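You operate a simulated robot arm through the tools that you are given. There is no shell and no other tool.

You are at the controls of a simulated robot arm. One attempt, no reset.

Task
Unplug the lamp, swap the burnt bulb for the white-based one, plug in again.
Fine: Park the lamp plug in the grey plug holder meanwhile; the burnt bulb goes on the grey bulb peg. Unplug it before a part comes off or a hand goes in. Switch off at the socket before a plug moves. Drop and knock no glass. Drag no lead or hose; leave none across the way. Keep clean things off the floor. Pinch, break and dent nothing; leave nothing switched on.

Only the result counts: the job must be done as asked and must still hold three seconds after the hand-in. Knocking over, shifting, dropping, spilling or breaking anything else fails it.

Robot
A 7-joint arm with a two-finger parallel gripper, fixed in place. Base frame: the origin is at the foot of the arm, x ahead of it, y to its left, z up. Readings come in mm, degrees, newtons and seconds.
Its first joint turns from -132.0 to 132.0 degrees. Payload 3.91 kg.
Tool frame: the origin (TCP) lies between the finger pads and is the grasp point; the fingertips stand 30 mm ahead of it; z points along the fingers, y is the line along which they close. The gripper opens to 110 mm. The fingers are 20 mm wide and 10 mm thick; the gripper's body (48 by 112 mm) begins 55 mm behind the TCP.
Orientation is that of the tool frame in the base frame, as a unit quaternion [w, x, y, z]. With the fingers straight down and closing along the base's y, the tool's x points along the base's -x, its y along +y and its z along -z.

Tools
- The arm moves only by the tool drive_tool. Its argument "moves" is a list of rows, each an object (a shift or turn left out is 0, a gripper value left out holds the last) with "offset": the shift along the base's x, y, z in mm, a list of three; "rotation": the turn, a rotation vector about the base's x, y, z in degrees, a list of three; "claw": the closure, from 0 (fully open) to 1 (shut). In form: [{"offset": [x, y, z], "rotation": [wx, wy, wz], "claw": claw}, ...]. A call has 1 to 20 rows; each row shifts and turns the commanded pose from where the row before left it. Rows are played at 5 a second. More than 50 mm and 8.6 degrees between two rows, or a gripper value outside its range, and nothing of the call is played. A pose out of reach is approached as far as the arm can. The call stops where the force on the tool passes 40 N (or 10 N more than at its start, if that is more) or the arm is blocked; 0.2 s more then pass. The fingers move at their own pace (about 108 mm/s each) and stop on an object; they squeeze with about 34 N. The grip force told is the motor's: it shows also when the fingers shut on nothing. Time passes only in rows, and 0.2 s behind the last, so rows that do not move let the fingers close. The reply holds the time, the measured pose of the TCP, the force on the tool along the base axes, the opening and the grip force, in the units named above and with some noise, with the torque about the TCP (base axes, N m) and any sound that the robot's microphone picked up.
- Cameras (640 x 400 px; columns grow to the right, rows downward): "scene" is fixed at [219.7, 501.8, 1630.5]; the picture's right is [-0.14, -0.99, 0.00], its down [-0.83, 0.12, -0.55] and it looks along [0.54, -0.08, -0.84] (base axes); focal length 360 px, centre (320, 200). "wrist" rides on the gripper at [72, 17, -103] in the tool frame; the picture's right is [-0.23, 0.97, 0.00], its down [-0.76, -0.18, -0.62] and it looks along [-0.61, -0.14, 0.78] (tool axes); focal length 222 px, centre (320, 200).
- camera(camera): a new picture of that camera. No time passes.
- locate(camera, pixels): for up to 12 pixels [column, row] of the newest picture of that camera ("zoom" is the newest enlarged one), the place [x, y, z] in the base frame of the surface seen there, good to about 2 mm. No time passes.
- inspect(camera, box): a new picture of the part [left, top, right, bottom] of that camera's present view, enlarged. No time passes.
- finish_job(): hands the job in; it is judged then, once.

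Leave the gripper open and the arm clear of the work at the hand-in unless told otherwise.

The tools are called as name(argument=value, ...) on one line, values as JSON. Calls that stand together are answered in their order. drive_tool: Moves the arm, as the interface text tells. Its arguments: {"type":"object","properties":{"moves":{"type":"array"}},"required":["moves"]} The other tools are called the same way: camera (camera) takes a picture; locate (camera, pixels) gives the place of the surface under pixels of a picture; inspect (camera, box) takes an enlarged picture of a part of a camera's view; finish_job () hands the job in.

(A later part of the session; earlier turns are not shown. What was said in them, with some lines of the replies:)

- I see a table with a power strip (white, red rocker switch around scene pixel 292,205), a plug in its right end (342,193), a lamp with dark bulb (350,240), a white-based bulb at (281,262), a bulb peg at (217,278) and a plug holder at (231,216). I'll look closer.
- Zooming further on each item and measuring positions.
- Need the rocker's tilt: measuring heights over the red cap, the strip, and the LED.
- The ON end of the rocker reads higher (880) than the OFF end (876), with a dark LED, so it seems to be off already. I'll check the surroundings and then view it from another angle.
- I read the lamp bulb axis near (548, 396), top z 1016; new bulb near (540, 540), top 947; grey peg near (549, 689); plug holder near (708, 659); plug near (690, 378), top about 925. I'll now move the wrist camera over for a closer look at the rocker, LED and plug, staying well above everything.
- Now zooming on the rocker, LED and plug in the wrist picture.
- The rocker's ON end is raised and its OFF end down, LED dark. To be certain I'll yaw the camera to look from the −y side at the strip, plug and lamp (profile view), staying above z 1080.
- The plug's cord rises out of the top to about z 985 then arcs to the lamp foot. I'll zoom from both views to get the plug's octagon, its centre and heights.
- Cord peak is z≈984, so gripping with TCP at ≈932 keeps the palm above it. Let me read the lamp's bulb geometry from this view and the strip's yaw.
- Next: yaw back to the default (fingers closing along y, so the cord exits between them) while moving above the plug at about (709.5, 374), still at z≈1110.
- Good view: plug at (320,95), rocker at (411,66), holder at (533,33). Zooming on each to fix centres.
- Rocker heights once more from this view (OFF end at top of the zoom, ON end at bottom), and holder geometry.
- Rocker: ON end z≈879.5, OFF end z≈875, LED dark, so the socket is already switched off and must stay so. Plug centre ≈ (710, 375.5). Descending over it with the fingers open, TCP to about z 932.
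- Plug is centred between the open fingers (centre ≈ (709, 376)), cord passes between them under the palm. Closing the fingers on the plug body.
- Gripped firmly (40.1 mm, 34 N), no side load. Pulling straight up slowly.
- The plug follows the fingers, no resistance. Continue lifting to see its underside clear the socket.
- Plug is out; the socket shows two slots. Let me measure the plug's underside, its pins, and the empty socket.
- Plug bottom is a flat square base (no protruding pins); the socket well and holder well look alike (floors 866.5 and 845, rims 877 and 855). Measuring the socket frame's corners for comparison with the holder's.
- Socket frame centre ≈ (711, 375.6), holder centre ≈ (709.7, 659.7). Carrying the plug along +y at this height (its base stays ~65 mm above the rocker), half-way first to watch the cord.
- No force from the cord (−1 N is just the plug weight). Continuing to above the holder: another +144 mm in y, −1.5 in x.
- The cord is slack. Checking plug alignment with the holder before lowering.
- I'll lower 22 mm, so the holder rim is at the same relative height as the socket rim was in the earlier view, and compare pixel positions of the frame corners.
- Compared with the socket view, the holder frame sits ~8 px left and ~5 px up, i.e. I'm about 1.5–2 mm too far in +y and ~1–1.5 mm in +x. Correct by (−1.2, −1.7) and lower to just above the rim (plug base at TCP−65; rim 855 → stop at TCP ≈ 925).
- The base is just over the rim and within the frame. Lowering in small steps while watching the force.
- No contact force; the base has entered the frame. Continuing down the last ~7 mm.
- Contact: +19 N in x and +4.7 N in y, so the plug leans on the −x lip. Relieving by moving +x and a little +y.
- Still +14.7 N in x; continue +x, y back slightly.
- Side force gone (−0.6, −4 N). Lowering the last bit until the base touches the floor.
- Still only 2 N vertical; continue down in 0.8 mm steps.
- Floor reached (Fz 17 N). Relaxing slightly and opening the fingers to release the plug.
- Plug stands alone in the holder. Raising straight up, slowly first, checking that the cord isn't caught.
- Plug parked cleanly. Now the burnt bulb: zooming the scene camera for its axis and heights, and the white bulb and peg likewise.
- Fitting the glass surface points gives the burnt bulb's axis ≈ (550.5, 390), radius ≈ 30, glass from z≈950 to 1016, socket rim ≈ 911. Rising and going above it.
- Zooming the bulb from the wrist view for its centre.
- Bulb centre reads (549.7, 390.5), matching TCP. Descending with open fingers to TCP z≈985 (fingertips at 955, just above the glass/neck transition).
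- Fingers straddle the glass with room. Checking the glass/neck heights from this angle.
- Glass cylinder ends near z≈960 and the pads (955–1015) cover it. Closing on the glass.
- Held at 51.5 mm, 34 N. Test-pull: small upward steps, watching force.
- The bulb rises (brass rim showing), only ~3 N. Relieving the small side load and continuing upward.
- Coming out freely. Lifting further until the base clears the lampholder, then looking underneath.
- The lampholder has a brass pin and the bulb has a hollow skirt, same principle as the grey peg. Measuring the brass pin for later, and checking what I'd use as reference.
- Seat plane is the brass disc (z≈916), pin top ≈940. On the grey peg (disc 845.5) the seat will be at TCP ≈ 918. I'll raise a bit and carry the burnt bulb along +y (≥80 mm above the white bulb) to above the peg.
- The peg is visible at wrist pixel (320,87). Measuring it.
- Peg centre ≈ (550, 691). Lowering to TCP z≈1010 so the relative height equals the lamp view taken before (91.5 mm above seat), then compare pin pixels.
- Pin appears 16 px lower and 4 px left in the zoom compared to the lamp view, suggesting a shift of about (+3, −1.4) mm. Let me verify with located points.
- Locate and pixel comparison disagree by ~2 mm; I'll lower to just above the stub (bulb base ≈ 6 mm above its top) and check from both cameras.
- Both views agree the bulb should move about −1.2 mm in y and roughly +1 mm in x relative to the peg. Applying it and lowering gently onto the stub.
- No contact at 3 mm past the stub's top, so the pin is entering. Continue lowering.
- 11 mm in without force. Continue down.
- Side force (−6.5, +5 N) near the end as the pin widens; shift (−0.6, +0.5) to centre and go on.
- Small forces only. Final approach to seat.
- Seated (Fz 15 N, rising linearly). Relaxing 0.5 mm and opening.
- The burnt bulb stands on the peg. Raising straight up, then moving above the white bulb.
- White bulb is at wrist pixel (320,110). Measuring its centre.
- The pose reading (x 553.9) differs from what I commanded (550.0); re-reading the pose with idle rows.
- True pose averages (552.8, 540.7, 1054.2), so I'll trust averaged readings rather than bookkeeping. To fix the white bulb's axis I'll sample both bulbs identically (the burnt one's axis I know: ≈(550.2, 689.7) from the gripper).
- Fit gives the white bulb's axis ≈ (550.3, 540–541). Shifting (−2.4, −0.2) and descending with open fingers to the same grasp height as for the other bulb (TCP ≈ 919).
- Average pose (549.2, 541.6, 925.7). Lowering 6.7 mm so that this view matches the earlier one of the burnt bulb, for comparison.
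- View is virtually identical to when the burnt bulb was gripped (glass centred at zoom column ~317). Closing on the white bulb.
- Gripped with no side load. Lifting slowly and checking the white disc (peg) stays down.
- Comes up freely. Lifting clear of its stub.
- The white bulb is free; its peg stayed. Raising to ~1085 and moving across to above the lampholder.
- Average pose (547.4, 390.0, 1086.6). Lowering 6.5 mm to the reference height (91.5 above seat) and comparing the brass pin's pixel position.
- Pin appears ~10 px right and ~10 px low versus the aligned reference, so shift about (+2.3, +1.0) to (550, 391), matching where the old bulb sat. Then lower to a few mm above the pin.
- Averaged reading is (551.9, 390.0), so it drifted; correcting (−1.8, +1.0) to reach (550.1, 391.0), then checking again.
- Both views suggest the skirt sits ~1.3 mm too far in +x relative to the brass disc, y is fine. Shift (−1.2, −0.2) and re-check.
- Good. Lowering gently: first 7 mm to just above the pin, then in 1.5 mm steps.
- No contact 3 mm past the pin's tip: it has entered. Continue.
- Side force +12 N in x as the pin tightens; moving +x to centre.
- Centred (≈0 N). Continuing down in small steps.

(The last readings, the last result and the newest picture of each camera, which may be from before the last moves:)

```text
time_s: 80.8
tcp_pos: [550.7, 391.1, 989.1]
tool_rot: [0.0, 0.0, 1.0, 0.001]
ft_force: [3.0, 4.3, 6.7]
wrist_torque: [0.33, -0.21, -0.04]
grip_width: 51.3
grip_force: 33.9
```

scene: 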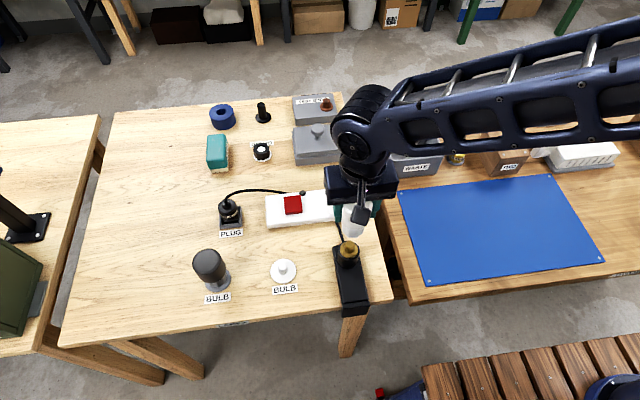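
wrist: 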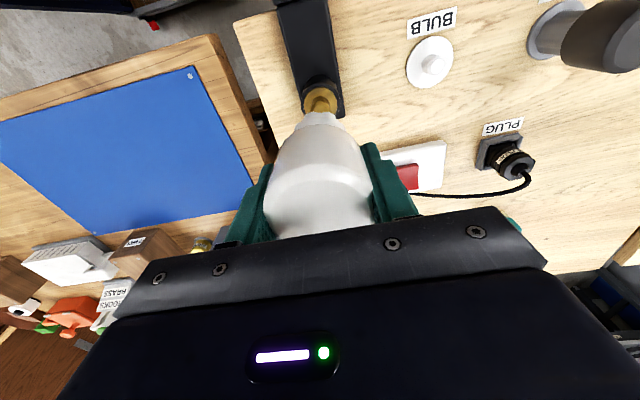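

Close to seat (z≈989, Fz 6.7). A little further to confirm.

drive_tool(moves=[{"offset": [0.1, 0.2, -0.6]}, {}])

drive_tool(moves=[{"offset": [0, 0, -0.6]}, {}])

inspect(camera="scene", box=[325, 215, 375, 275])

inspect(camera="wrist", box=[250, 70, 390, 200])

```text
time_s: 81.4
tcp_pos: [549.0, 390.6, 990.1]
tool_rot: [0.001, 0.0, 1.0, 0.001]
ft_force: [5.6, -2.2, 22.8]
wrist_torque: [0.07, -0.07, -0.01]
grip_width: 51.6
grip_force: 34.3
```

```text
time_s: 82.0
tcp_pos: [549.0, 391.5, 988.2]
tool_rot: [0.001, 0.0, 1.0, 0.001]
ft_force: [1.4, 3.0, 36.5]
wrist_torque: [0.06, -0.05, 0.01]
grip_width: 51.4
grip_force: 33.9
```

```text
6.67 times, centred on (350, 245) of scene
```

zoom: 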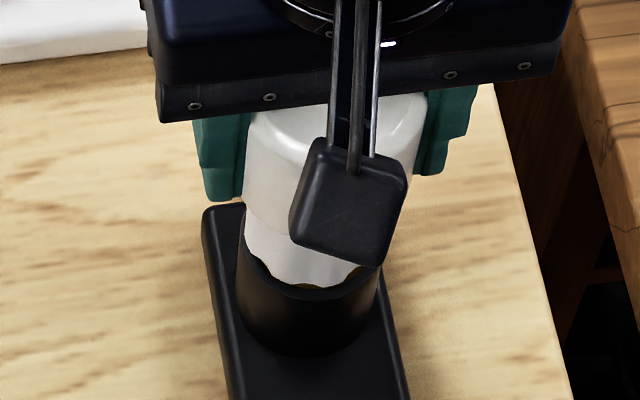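

```text
3.08 times, centred on (320, 135) of wrist
```

zoom: 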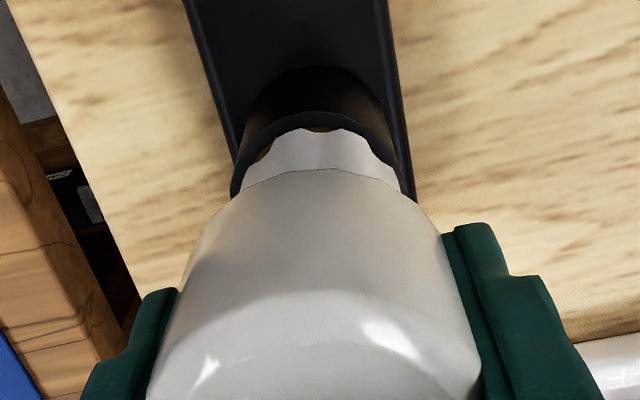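

Firmly seated (Fz 36 N). Relaxing 1.3 mm to take the load off, then opening.

drive_tool(moves=[{"offset": [0, 0, 0.7]}, {"offset": [0, 0, 0.6]}, {}])

drive_tool(moves=[{"claw": 0.4}, {"claw": 0.2}, {"claw": 0}, {}])

camera(camera="wrist")

inspect(camera="scene", box=[310, 190, 390, 290])

```text
time_s: 82.8
tcp_pos: [550.3, 390.7, 990.3]
tool_rot: [-0.001, 0.001, 1.0, -0.001]
ft_force: [4.8, 5.2, 5.4]
wrist_torque: [0.41, -0.38, 0.0]
grip_width: 51.3
grip_force: 33.6
```

```text
time_s: 83.8
tcp_pos: [549.1, 390.5, 988.9]
tool_rot: [0.0, 0.0, 1.0, 0.0]
ft_force: [0.1, -0.4, 0.2]
wrist_torque: [0.0, 0.0, -0.02]
grip_width: 110.0
grip_force: 0.1
```

```text
taken
```

wrist: 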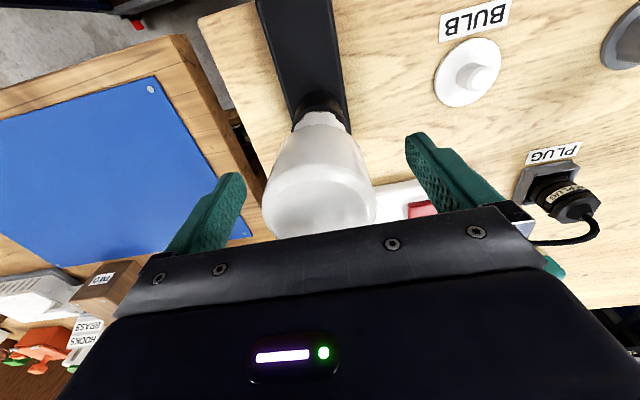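

```text
4.00 times, centred on (350, 240) of scene
```

zoom: 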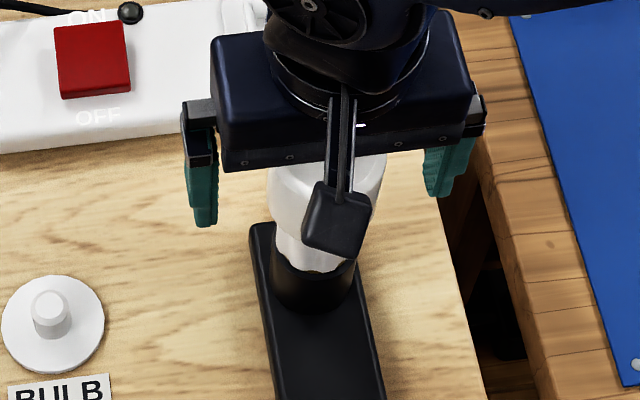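

New bulb in place. Raising straight up to clear it, then looking.

drive_tool(moves=[{"offset": [0, 0, 10]}, {"offset": [0, 0, 20]}, {"offset": [0, 0, 40]}, {"offset": [0, 0, 50]}, {}])

inspect(camera="wrist", box=[260, 40, 380, 170])

inspect(camera="scene", box=[310, 190, 390, 290])

```text
time_s: 85.0
tcp_pos: [549.4, 389.4, 1109.0]
tool_rot: [-0.001, -0.001, 1.0, 0.0]
ft_force: [-0.1, -0.5, -0.7]
wrist_torque: [-0.01, -0.01, -0.01]
grip_width: 110.2
grip_force: 0.0
```

```text
3.08 times, centred on (320, 105) of wrist
```

zoom: 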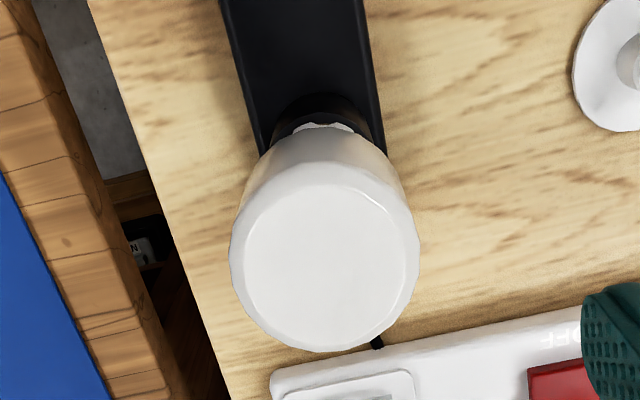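

```text
4.00 times, centred on (350, 240) of scene
```

zoom: 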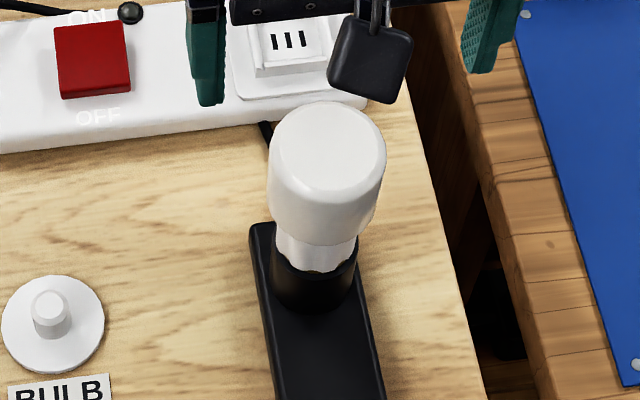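

Verifying the new bulb's top height (should be ≈1016) and the burnt one's (≈947).

locate(camera="zoom", pixels=[[325, 140], [310, 150], [340, 150], [325, 160], [310, 250]])

camera(camera="scene")

locate(camera="scene", pixels=[[208, 259], [212, 262], [204, 262], [208, 265]])

```text
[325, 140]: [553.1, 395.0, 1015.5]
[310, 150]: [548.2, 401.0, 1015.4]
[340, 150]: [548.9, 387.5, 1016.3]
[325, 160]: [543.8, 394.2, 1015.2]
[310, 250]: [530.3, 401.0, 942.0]
```

```text
taken
```

scene: 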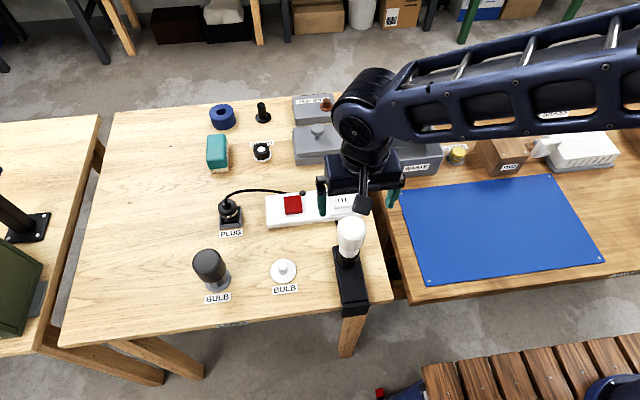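

```text
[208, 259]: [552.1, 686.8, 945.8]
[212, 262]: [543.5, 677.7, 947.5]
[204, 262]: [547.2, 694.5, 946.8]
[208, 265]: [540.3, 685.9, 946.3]
```

Both bulbs seated at correct heights. Now back to the plug in its holder: travelling above everything to ≈(711, 658).

drive_tool(moves=[{"offset": [20.2, 33.4, 0]}, {"offset": [20.2, 33.4, 0]}, {"offset": [20.2, 33.4, 0]}, {"offset": [20.2, 33.4, 0]}, {"offset": [20.2, 33.4, 0]}, {"offset": [20.2, 33.4, 0]}, {"offset": [20.2, 33.4, -20]}, {"offset": [20.2, 33.7, -30]}, {}, {}])

drive_tool(moves=[{}])

drive_tool(moves=[{}])

camera(camera="wrist")

```text
time_s: 87.2
tcp_pos: [713.0, 657.8, 1057.2]
tool_rot: [0.0, 0.0, 1.0, 0.0]
ft_force: [0.2, -0.4, 0.1]
wrist_torque: [0.03, 0.0, 0.03]
grip_width: 110.0
grip_force: 0.0
```

```text
time_s: 87.6
tcp_pos: [712.3, 658.3, 1057.8]
tool_rot: [0.0, 0.001, 1.0, 0.0]
ft_force: [0.4, 0.1, 0.9]
wrist_torque: [-0.03, -0.04, -0.04]
grip_width: 110.1
grip_force: 0.1
```

```text
time_s: 88.0
tcp_pos: [712.8, 657.3, 1058.5]
tool_rot: [0.0, -0.001, 1.0, 0.0]
ft_force: [-0.8, -0.1, 0.2]
wrist_torque: [-0.01, 0.0, 0.01]
grip_width: 110.0
grip_force: 0.0
```

```text
taken
```

wrist: 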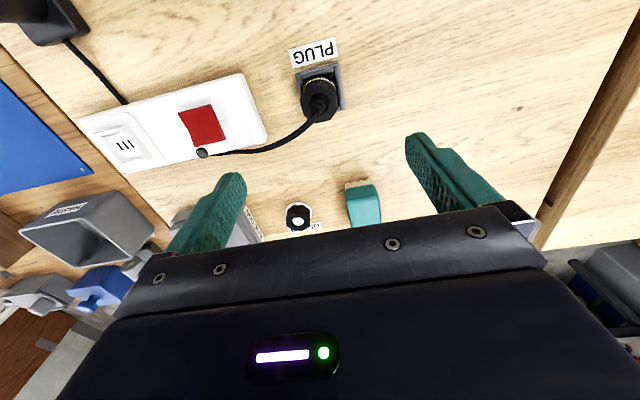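

Average (712.7, 657.8, 1057.8). Shift −1.3 in x and descend with open fingers around the plug, to TCP ≈ 916 first.

drive_tool(moves=[{"offset": [-1.3, 0, -40]}, {"offset": [0, 0, -40]}, {"offset": [0, 0, -30]}, {"offset": [0, 0, -20]}, {"offset": [0, 0, -12]}, {}, {}])

drive_tool(moves=[{}])

drive_tool(moves=[{}])

camera(camera="wrist")

inspect(camera="scene", box=[195, 150, 275, 240])

```text
time_s: 89.6
tcp_pos: [709.7, 657.0, 917.0]
tool_rot: [0.001, 0.0, 1.0, 0.0]
ft_force: [0.3, -0.3, 0.4]
wrist_torque: [0.01, 0.0, -0.01]
grip_width: 110.0
grip_force: 0.1
```

```text
time_s: 90.0
tcp_pos: [710.1, 657.2, 916.1]
tool_rot: [0.001, 0.0, 1.0, 0.0]
ft_force: [0.8, 0.2, -0.7]
wrist_torque: [0.0, 0.02, 0.03]
grip_width: 110.1
grip_force: 0.0
```

```text
time_s: 90.4
tcp_pos: [710.2, 658.2, 916.0]
tool_rot: [0.0, 0.0, 1.0, 0.0]
ft_force: [-0.3, -0.2, -0.2]
wrist_torque: [0.03, 0.01, 0.01]
grip_width: 110.1
grip_force: 0.2
```

```text
taken
```

wrist: 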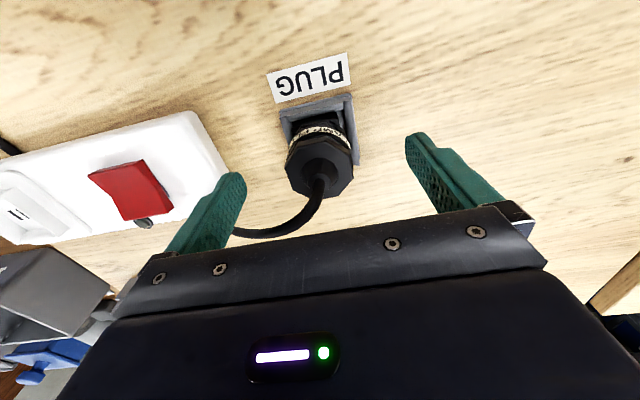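

```text
4.44 times, centred on (235, 195) of scene
```

zoom: 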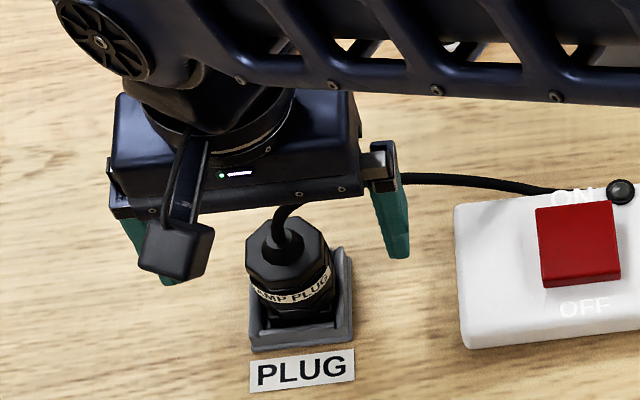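

Plug centred at column 319 just as at release. Lowering 6.5 mm and closing.

drive_tool(moves=[{"offset": [0.5, 0, -3.5]}, {"offset": [0, 0, -3]}, {}, {"claw": 1}, {"claw": 1}, {"claw": 1}, {"claw": 1}])

inspect(camera="wrist", box=[240, 60, 400, 240])

drive_tool(moves=[{}])

```text
time_s: 92.0
tcp_pos: [711.4, 659.2, 910.2]
tool_rot: [0.001, 0.0, 1.0, 0.0]
ft_force: [-0.8, -0.3, 0.3]
wrist_torque: [0.02, 0.0, 0.0]
grip_width: 39.7
grip_force: 33.6
```

```text
2.22 times, centred on (320, 150) of wrist
```

zoom: 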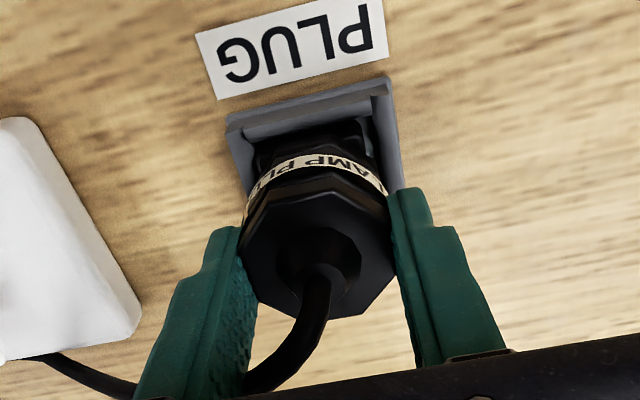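

```text
time_s: 92.4
tcp_pos: [711.5, 657.9, 908.7]
tool_rot: [0.0, 0.001, 1.0, 0.0]
ft_force: [-0.1, 0.1, 0.1]
wrist_torque: [0.05, -0.04, -0.03]
grip_width: 40.1
grip_force: 34.2
```

Plug gripped (40 mm, 34 N, no side force). Lifting it straight out.

drive_tool(moves=[{"offset": [0, 0, 2]}, {"offset": [0, 0, 3]}, {"offset": [0, 0, 5]}, {"offset": [0, 0, 8]}, {"offset": [0, 0, 12]}, {"offset": [0, 0, 20]}, {"offset": [0, 0, 25]}, {"offset": [0, 0, 27]}, {}])

inspect(camera="wrist", box=[240, 60, 400, 240])

camera(camera="scene")

```text
time_s: 94.4
tcp_pos: [710.8, 659.3, 1013.7]
tool_rot: [0.0, 0.0, 1.0, 0.0]
ft_force: [-0.1, -0.2, -0.6]
wrist_torque: [0.0, 0.0, 0.03]
grip_width: 40.2
grip_force: 34.1
```

```text
2.22 times, centred on (320, 150) of wrist
```

zoom: 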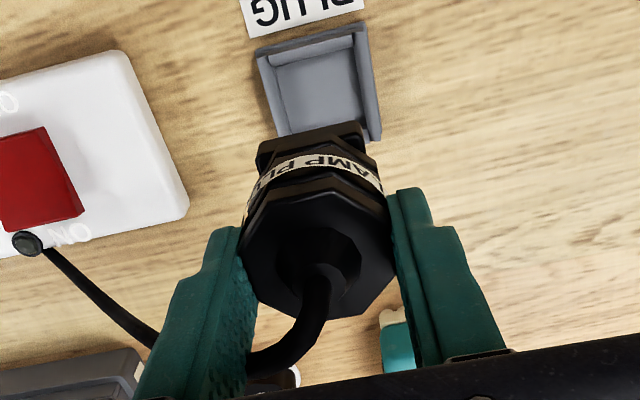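

```text
taken
```

scene: 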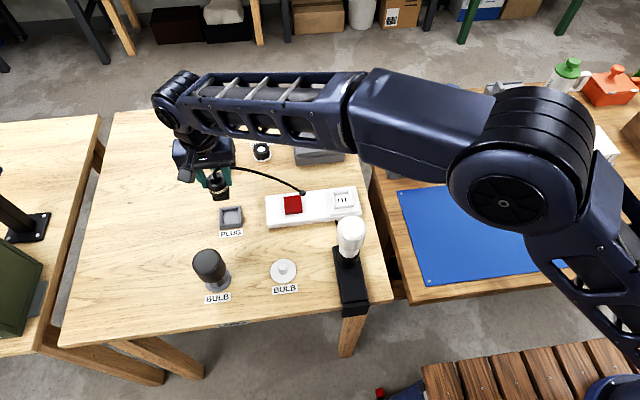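

Carrying the plug back along −y to above the socket (Δy ≈ −283), base ~65 mm above the rocker all the way.

drive_tool(moves=[{"offset": [0, -20, 0]}, {"offset": [0, -35, 0]}, {"offset": [0, -35, 0]}, {"offset": [0, -35, 0]}, {"offset": [0, -35, 0]}, {"offset": [0, -35, 0]}, {"offset": [0, -35, 0]}, {"offset": [0, -33, 0]}, {"offset": [0, -20, 0]}, {}, {}])

drive_tool(moves=[{}])

drive_tool(moves=[{}])

inspect(camera="wrist", box=[275, 60, 365, 150])

camera(camera="scene")

```text
time_s: 96.8
tcp_pos: [709.8, 373.4, 1013.1]
tool_rot: [0.0, -0.001, 1.0, 0.0]
ft_force: [0.9, -0.4, -0.5]
wrist_torque: [0.0, 0.0, 0.03]
grip_width: 39.8
grip_force: 33.9
```

```text
time_s: 97.2
tcp_pos: [710.0, 373.6, 1012.6]
tool_rot: [0.001, 0.0, 1.0, 0.0]
ft_force: [0.2, 1.4, -1.2]
wrist_torque: [0.0, 0.01, 0.01]
grip_width: 39.9
grip_force: 34.3
```

```text
time_s: 97.6
tcp_pos: [709.6, 374.6, 1012.9]
tool_rot: [0.001, 0.0, 1.0, 0.0]
ft_force: [-0.3, 0.3, -0.9]
wrist_torque: [0.0, 0.01, 0.0]
grip_width: 40.0
grip_force: 34.4
```

```text
4.44 times, centred on (320, 105) of wrist
```

zoom: 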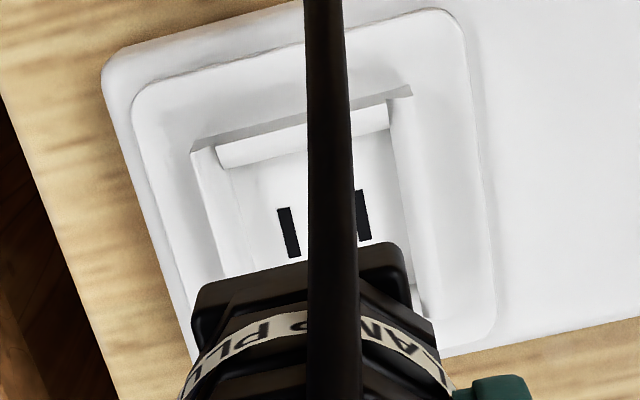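

```text
taken
```

scene: 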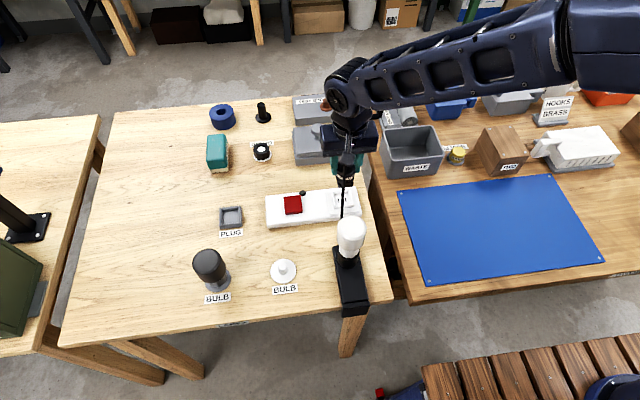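

Average (709.8, 373.9). Original seated position was about (711.5, 375.6). Correct (+1.3, +1.7) and lower to ~6 mm above the socket rim (TCP ≈ 949), then re-measure.

drive_tool(moves=[{"offset": [1.3, 1.7, 0]}, {"offset": [0, 0, -20]}, {"offset": [0, 0, -20]}, {"offset": [0, 0, -15]}, {"offset": [0, 0, -9]}, {}, {}])

drive_tool(moves=[{}])

drive_tool(moves=[{}])

inspect(camera="wrist", box=[265, 80, 375, 180])

inspect(camera="scene", box=[320, 160, 370, 220])

```text
time_s: 99.2
tcp_pos: [712.8, 377.5, 950.0]
tool_rot: [0.0, 0.0, 1.0, 0.0]
ft_force: [-0.2, 1.3, -0.4]
wrist_torque: [-0.03, 0.02, -0.02]
grip_width: 40.1
grip_force: 34.3
```

```text
time_s: 99.6
tcp_pos: [713.1, 377.1, 949.3]
tool_rot: [0.001, 0.0, 1.0, -0.001]
ft_force: [-0.1, 0.5, -1.8]
wrist_torque: [0.0, -0.02, -0.01]
grip_width: 39.8
grip_force: 34.0
```

```text
time_s: 100.0
tcp_pos: [713.7, 377.2, 950.4]
tool_rot: [-0.001, 0.0, 1.0, 0.0]
ft_force: [0.0, -0.2, -1.0]
wrist_torque: [0.0, 0.02, 0.0]
grip_width: 39.9
grip_force: 33.9
```

```text
4.00 times, centred on (320, 130) of wrist
```

zoom: 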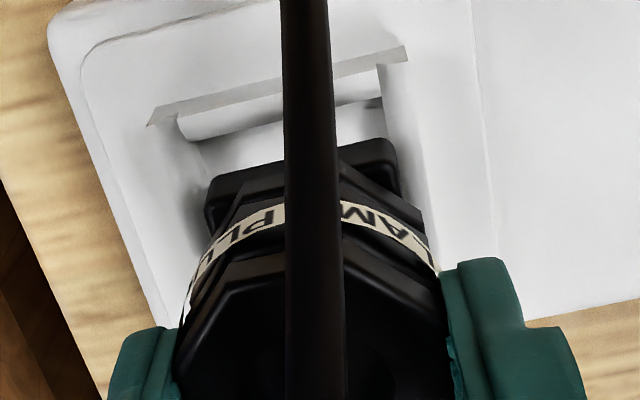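

```text
6.67 times, centred on (345, 190) of scene
```

zoom: 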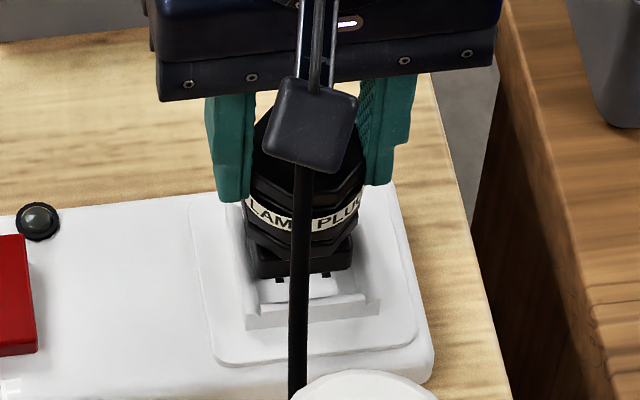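

Averaged (713.2, 377.3): overshot by about (+2, +1.7). Correcting back and zooming closely.

drive_tool(moves=[{"offset": [-1.2, -1.5, 0]}, {}, {}])

drive_tool(moves=[{}])

drive_tool(moves=[{}])

inspect(camera="wrist", box=[265, 80, 375, 180])

inspect(camera="scene", box=[325, 175, 365, 215])

```text
time_s: 100.8
tcp_pos: [712.2, 374.5, 949.7]
tool_rot: [0.001, 0.0, 1.0, 0.0]
ft_force: [0.1, 0.5, -0.4]
wrist_torque: [0.01, -0.01, -0.03]
grip_width: 40.1
grip_force: 33.7
```

```text
time_s: 101.2
tcp_pos: [711.7, 375.1, 949.3]
tool_rot: [0.0, 0.0, 1.0, 0.0]
ft_force: [0.5, 0.5, -0.3]
wrist_torque: [-0.01, -0.01, -0.01]
grip_width: 39.8
grip_force: 34.1
```

```text
time_s: 101.6
tcp_pos: [711.4, 375.3, 950.1]
tool_rot: [-0.001, 0.0, 1.0, 0.0]
ft_force: [0.7, 0.6, -0.5]
wrist_torque: [0.02, 0.01, 0.01]
grip_width: 39.9
grip_force: 34.2
```

```text
4.00 times, centred on (320, 130) of wrist
```

zoom: 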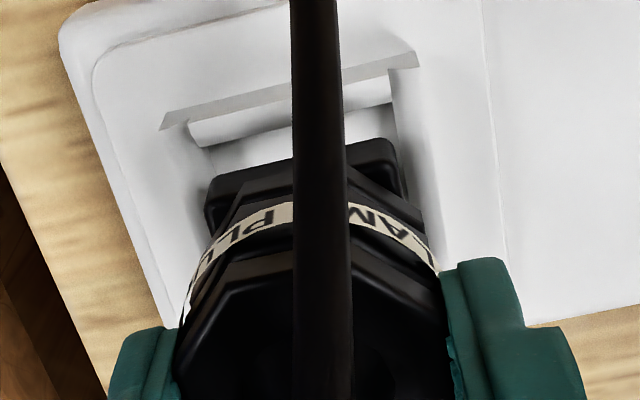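

```text
10.00 times, centred on (345, 195) of scene
```

zoom: 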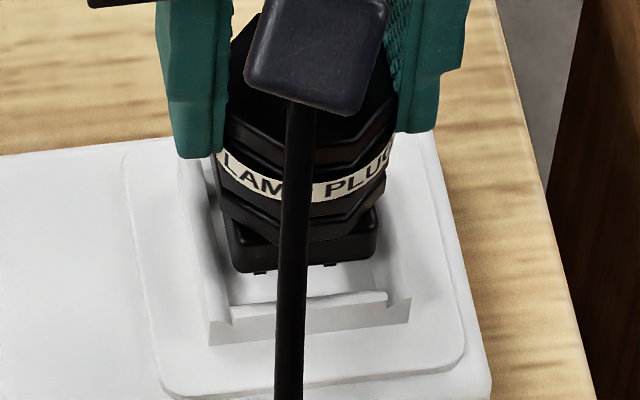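

Averaged (711.8, 375.0, 949.7), close to the original seated position. Lowering in small steps with force checks.

drive_tool(moves=[{"offset": [0, 0, -2]}, {"offset": [0, 0, -2]}, {"offset": [0, 0, -2]}, {}])

drive_tool(moves=[{"offset": [0, 0, -1.5]}, {"offset": [0, 0, -1.5]}, {}])

inspect(camera="wrist", box=[265, 80, 375, 180])

inspect(camera="scene", box=[325, 175, 365, 215])

```text
time_s: 102.6
tcp_pos: [711.3, 375.0, 943.2]
tool_rot: [0.0, 0.0, 1.0, 0.0]
ft_force: [0.1, 0.7, -0.5]
wrist_torque: [0.02, 0.04, 0.01]
grip_width: 40.0
grip_force: 34.4
```

```text
time_s: 103.4
tcp_pos: [711.8, 374.7, 941.1]
tool_rot: [0.001, -0.001, 1.0, 0.0]
ft_force: [0.2, 0.3, -0.9]
wrist_torque: [0.0, -0.01, 0.02]
grip_width: 39.7
grip_force: 34.1
```

```text
4.00 times, centred on (320, 130) of wrist
```

zoom: 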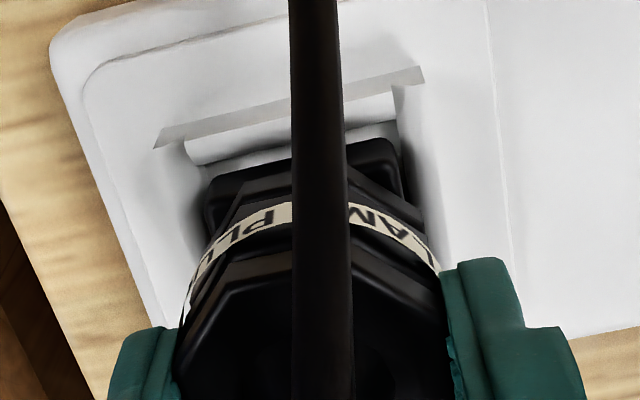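

```text
10.00 times, centred on (345, 195) of scene
```

zoom: 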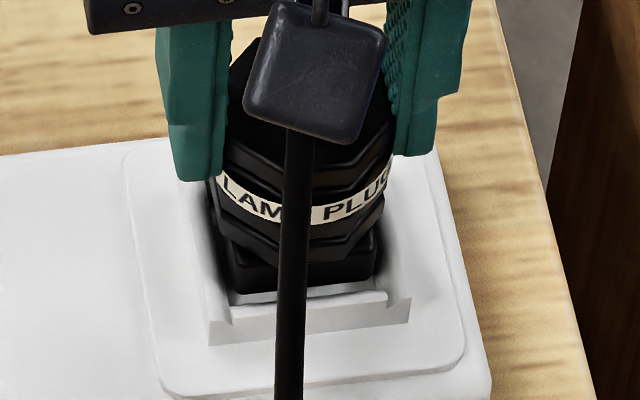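

Base is entering the frame with no force. Continue downward in small steps.

drive_tool(moves=[{"offset": [0, -0.4, -1.5]}, {"offset": [0, 0, -1.5]}, {}])

drive_tool(moves=[{"offset": [0, 0, -1]}, {"offset": [0, 0, -1]}, {}])

```text
time_s: 104.2
tcp_pos: [711.5, 374.0, 937.0]
tool_rot: [0.0, 0.0, 1.0, 0.0]
ft_force: [-0.3, 0.4, -0.3]
wrist_torque: [0.03, -0.02, 0.01]
grip_width: 40.0
grip_force: 34.1
```

```text
time_s: 105.0
tcp_pos: [710.4, 374.4, 935.1]
tool_rot: [0.0, 0.0, 1.0, 0.0]
ft_force: [0.4, -0.5, 0.9]
wrist_torque: [0.02, 0.03, -0.01]
grip_width: 40.1
grip_force: 34.1
```

drive_tool(moves=[{"offset": [0, 0, -1]}, {"offset": [0, 0, -0.8]}, {}])

drive_tool(moves=[{"offset": [0, 0, -0.8]}, {}])

drive_tool(moves=[{"offset": [0, 0, -0.8]}, {}])

```text
time_s: 105.8
tcp_pos: [709.7, 375.2, 934.7]
tool_rot: [0.0, 0.0, 1.0, 0.001]
ft_force: [2.6, -0.5, 6.9]
wrist_torque: [-0.09, -0.16, -0.01]
grip_width: 39.7
grip_force: 33.3
```

```text
time_s: 106.4
tcp_pos: [710.0, 375.1, 932.8]
tool_rot: [0.0, 0.0, 1.0, 0.0]
ft_force: [-1.1, -0.2, 5.0]
wrist_torque: [-0.03, 0.02, -0.01]
grip_width: 40.1
grip_force: 33.6
```

```text
time_s: 107.0
tcp_pos: [710.2, 375.1, 931.6]
tool_rot: [0.0, 0.001, 1.0, 0.0]
ft_force: [-2.8, 6.0, 10.2]
wrist_torque: [0.33, 0.24, -0.04]
grip_width: 40.2
grip_force: 34.1
```

drive_tool(moves=[{"offset": [-0.2, 0.3, -0.6]}, {}])

drive_tool(moves=[{"offset": [0, 0, -0.6]}, {}])

inspect(camera="scene", box=[325, 175, 365, 215])

inspect(camera="wrist", box=[265, 80, 375, 180])

```text
time_s: 107.6
tcp_pos: [710.3, 374.5, 931.8]
tool_rot: [0.002, 0.0, 1.0, 0.001]
ft_force: [-3.0, 3.0, 23.4]
wrist_torque: [0.12, 0.4, 0.0]
grip_width: 39.5
grip_force: 34.3
```

```text
time_s: 108.2
tcp_pos: [711.2, 375.0, 930.5]
tool_rot: [0.001, 0.001, 1.0, 0.001]
ft_force: [0.5, 2.1, 29.8]
wrist_torque: [0.06, 0.09, 0.03]
grip_width: 39.8
grip_force: 33.7
```

```text
10.00 times, centred on (345, 195) of scene
```

zoom: 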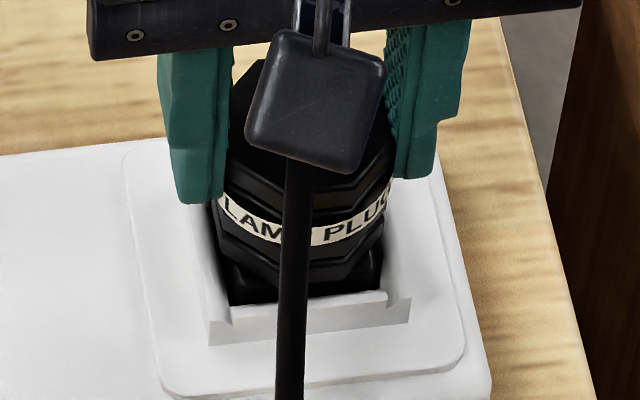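

```text
4.00 times, centred on (320, 130) of wrist
```

zoom: 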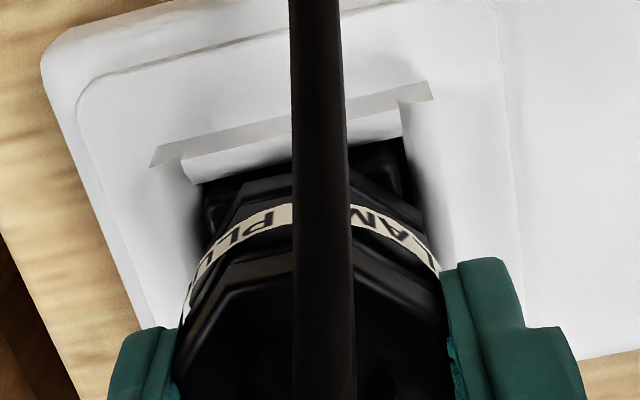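

Fz 30 N at z≈930.6, which matches the computed full seat (≈931). One more gentle push to be sure.

drive_tool(moves=[{"offset": [0, 0.1, -0.4]}, {}])

drive_tool(moves=[{}])

locate(camera="scene", pixels=[[343, 183]])

```text
time_s: 108.8
tcp_pos: [711.0, 374.3, 929.7]
tool_rot: [0.0, 0.0, 1.0, 0.0]
ft_force: [5.7, 5.5, 28.6]
wrist_torque: [0.17, -0.22, 0.01]
grip_width: 40.1
grip_force: 33.7
```

```text
time_s: 109.2
tcp_pos: [710.6, 374.0, 930.1]
tool_rot: [0.001, 0.0, 1.0, 0.0]
ft_force: [7.2, 5.1, 27.4]
wrist_torque: [0.15, -0.3, 0.0]
grip_width: 40.1
grip_force: 33.9
```

```text
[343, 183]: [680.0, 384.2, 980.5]
```

Force no longer rises (pads at their slip limit), so it's bottomed. Relieving the load, then opening.

drive_tool(moves=[{"offset": [0.3, 0.3, 0.6]}, {"offset": [0, 0, 0.5]}, {}])

drive_tool(moves=[{"claw": 0.5}, {"claw": 0.3}, {"claw": 0.2}, {}])

inspect(camera="wrist", box=[240, 60, 400, 240])

inspect(camera="scene", box=[315, 165, 375, 220])

```text
time_s: 110.0
tcp_pos: [710.3, 374.6, 930.5]
tool_rot: [-0.001, 0.0, 1.0, 0.0]
ft_force: [4.9, 5.4, 8.3]
wrist_torque: [0.24, -0.27, -0.03]
grip_width: 40.1
grip_force: 33.7
```

```text
time_s: 111.0
tcp_pos: [711.7, 374.3, 930.5]
tool_rot: [-0.001, -0.001, 1.0, 0.0]
ft_force: [0.1, 0.2, -0.2]
wrist_torque: [0.01, -0.01, 0.01]
grip_width: 88.2
grip_force: 0.0
```

```text
2.22 times, centred on (320, 150) of wrist
```

zoom: 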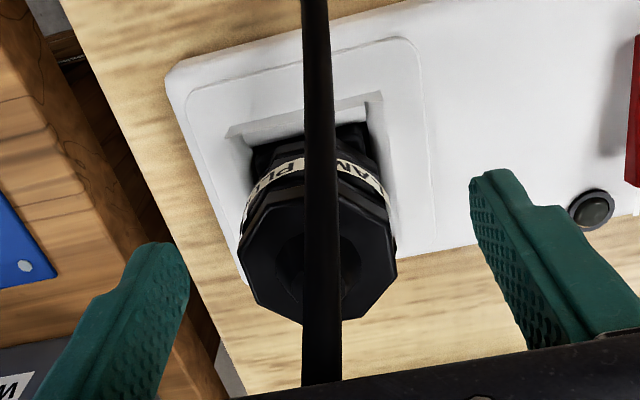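

```text
7.27 times, centred on (345, 192) of scene
```

zoom: 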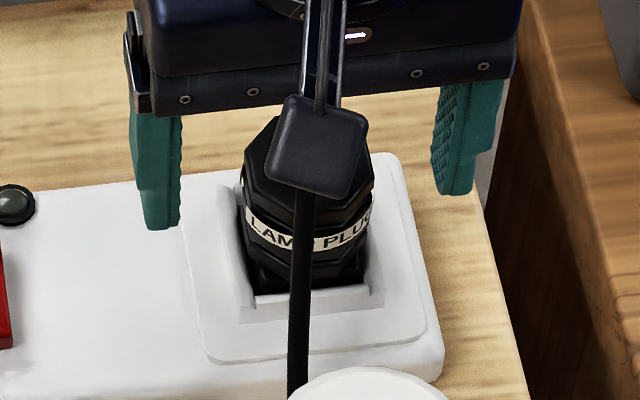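

Plug stands in the socket. Raising straight up and away, then verifying its height against the original (top z≈924).

drive_tool(moves=[{"offset": [0, 0, 5], "claw": 0.2}, {"offset": [0, 0, 15]}, {"offset": [0, 0, 30]}, {"offset": [0, 0, 40]}, {"offset": [0, 0, 45]}, {"offset": [0, 0, 45]}, {}])

camera(camera="wrist")

inspect(camera="wrist", box=[290, 50, 350, 130])

locate(camera="zoom", pixels=[[270, 200], [300, 185], [360, 180], [385, 210], [385, 250], [365, 285], [270, 250], [285, 280], [345, 300], [390, 230]])

inspect(camera="scene", box=[322, 170, 364, 214])

locate(camera="zoom", pixels=[[300, 110], [265, 140], [365, 130], [380, 160], [270, 175], [350, 190], [260, 230], [370, 225], [250, 330], [350, 330]])

```text
time_s: 112.6
tcp_pos: [712.2, 375.9, 1110.5]
tool_rot: [0.001, -0.001, 1.0, 0.0]
ft_force: [0.5, -0.4, -0.9]
wrist_torque: [-0.04, -0.01, 0.01]
grip_width: 87.9
grip_force: 0.0
```

```text
taken
```

wrist: 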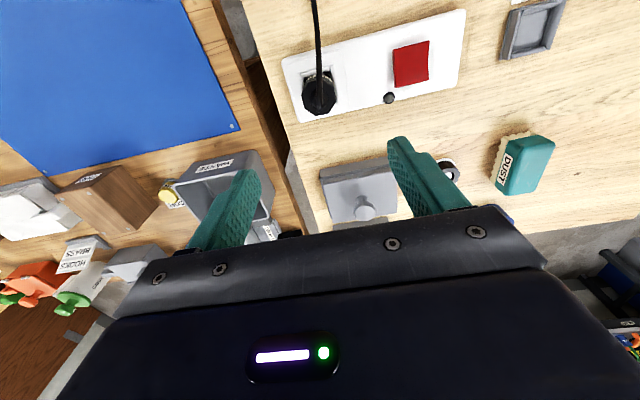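

```text
5.00 times, centred on (320, 90) of wrist
```

zoom: 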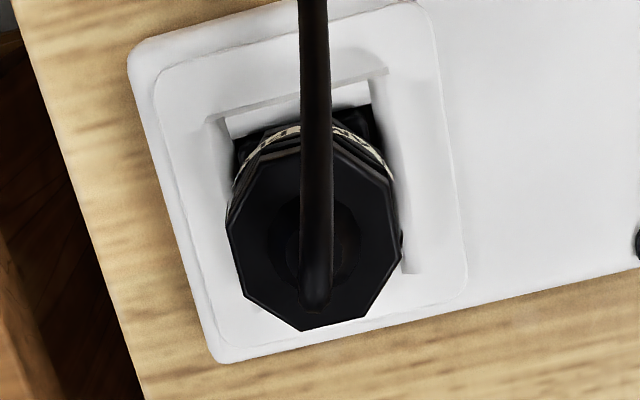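

```text
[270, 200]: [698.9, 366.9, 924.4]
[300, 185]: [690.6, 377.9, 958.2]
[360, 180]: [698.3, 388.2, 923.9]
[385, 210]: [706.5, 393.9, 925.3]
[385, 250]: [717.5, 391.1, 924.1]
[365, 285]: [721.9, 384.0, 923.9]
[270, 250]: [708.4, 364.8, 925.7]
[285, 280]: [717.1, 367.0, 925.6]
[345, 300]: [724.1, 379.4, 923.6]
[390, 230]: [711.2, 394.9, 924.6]
```

```text
9.09 times, centred on (343, 192) of scene
```

zoom: 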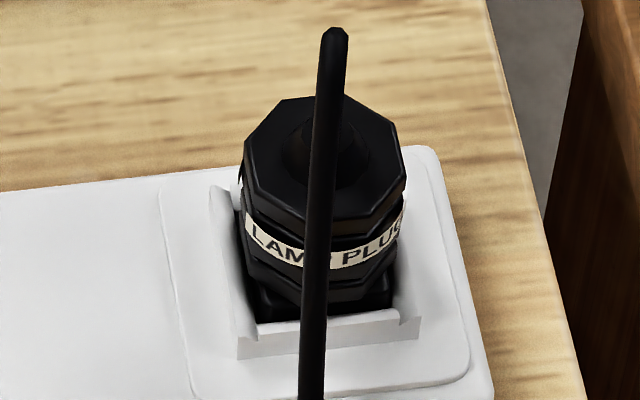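

```text
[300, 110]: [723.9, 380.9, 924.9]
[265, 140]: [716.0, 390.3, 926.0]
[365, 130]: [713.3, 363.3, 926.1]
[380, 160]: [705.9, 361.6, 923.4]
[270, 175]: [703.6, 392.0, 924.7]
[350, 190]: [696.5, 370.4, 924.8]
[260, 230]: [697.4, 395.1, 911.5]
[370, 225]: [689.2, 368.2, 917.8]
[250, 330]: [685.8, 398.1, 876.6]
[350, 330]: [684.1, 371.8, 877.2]
```

Plug top is again z≈924.6 and the picture matches the original, so it's fully home; rocker is still OFF with a dark LED. Retreating up and away to near the start pose with the gripper open.

drive_tool(moves=[{"offset": [0, 0, 40], "claw": 0}, {"offset": [0, 0, 40]}, {"offset": [0, 0, 36]}, {"offset": [-36, -18, 0]}, {"offset": [-36, -18, 0]}, {"offset": [-36, -18, 0]}, {"offset": [-36, -18, 0]}, {"offset": [-36, -18, 0]}, {}, {}])

camera(camera="scene")

inspect(camera="scene", box=[190, 160, 390, 320])

inspect(camera="scene", box=[275, 180, 315, 225])

locate(camera="zoom", pixels=[[230, 160], [300, 155], [360, 148], [235, 225], [305, 222], [240, 285], [310, 280], [378, 272]])

```text
time_s: 114.8
tcp_pos: [531.7, 284.3, 1226.9]
tool_rot: [0.001, 0.0, 1.0, 0.001]
ft_force: [-0.1, 0.3, 0.6]
wrist_torque: [-0.02, 0.03, -0.01]
grip_width: 110.0
grip_force: 0.0
```

```text
taken
```

scene: 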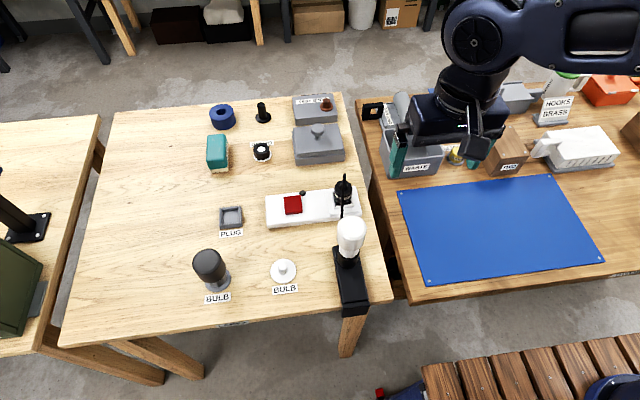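

```text
2.50 times, centred on (290, 240) of scene
```

zoom: 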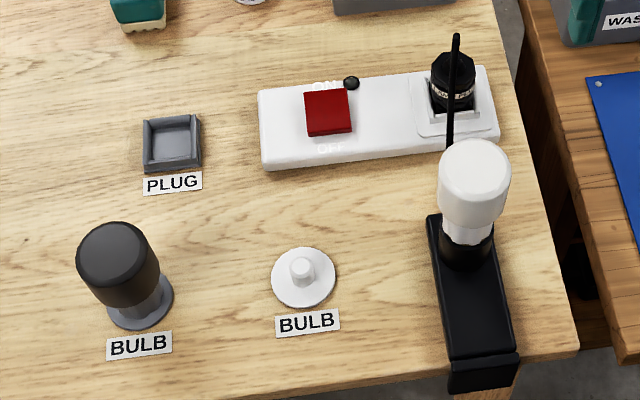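

```text
8.89 times, centred on (295, 202) of scene
```

zoom: 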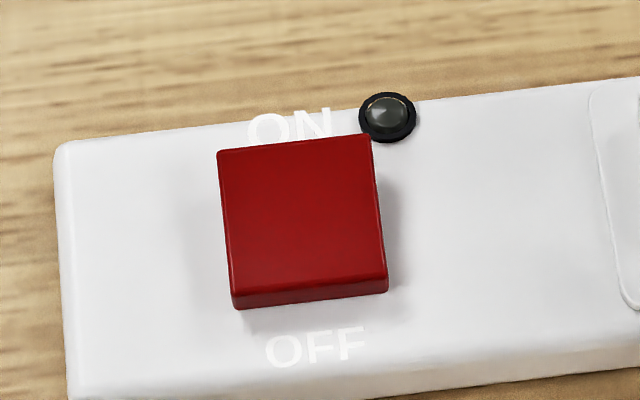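

```text
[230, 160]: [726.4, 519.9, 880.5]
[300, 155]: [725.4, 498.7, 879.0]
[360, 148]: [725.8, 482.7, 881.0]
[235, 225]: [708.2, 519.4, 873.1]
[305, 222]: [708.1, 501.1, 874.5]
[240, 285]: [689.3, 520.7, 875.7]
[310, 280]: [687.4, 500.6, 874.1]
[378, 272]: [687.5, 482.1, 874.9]
```

Everything checks out. The white-based bulb is in the lamp, the burnt bulb is on the grey peg and the plug is back in the socket. The rocker is still OFF, nothing else has moved, and the open gripper is parked clear. Handing in.

finish_job()

```text
The job is handed in.
```

The bulb swap is finished and handed in. I don't have the judge's result yet.

- **Switch:** The socket was already switched off when I started. The OFF end of the rocker was down and the light was dark, so I left it alone, and it is still off.
- **Plug:** I parked it in the grey holder during the swap, then put it back in the socket. It sits at its original height, top at about 924 mm.
- **Burnt bulb:** It is seated on the grey bulb peg.
- **White-based bulb:** It is seated in the lamp at the same height as the old one, top at about 1016 mm.
- **Surroundings:** Nothing was dropped, and nothing else looked out of place in the last picture. The arm is back near its start pose with the gripper open.

The lead pulled on nothing while I carried the plug. In the pictures it seemed to pass through the socket strip and one finger, so it may not be a solid object in the simulation. It now runs from the plug to the lamp as it did at the start.
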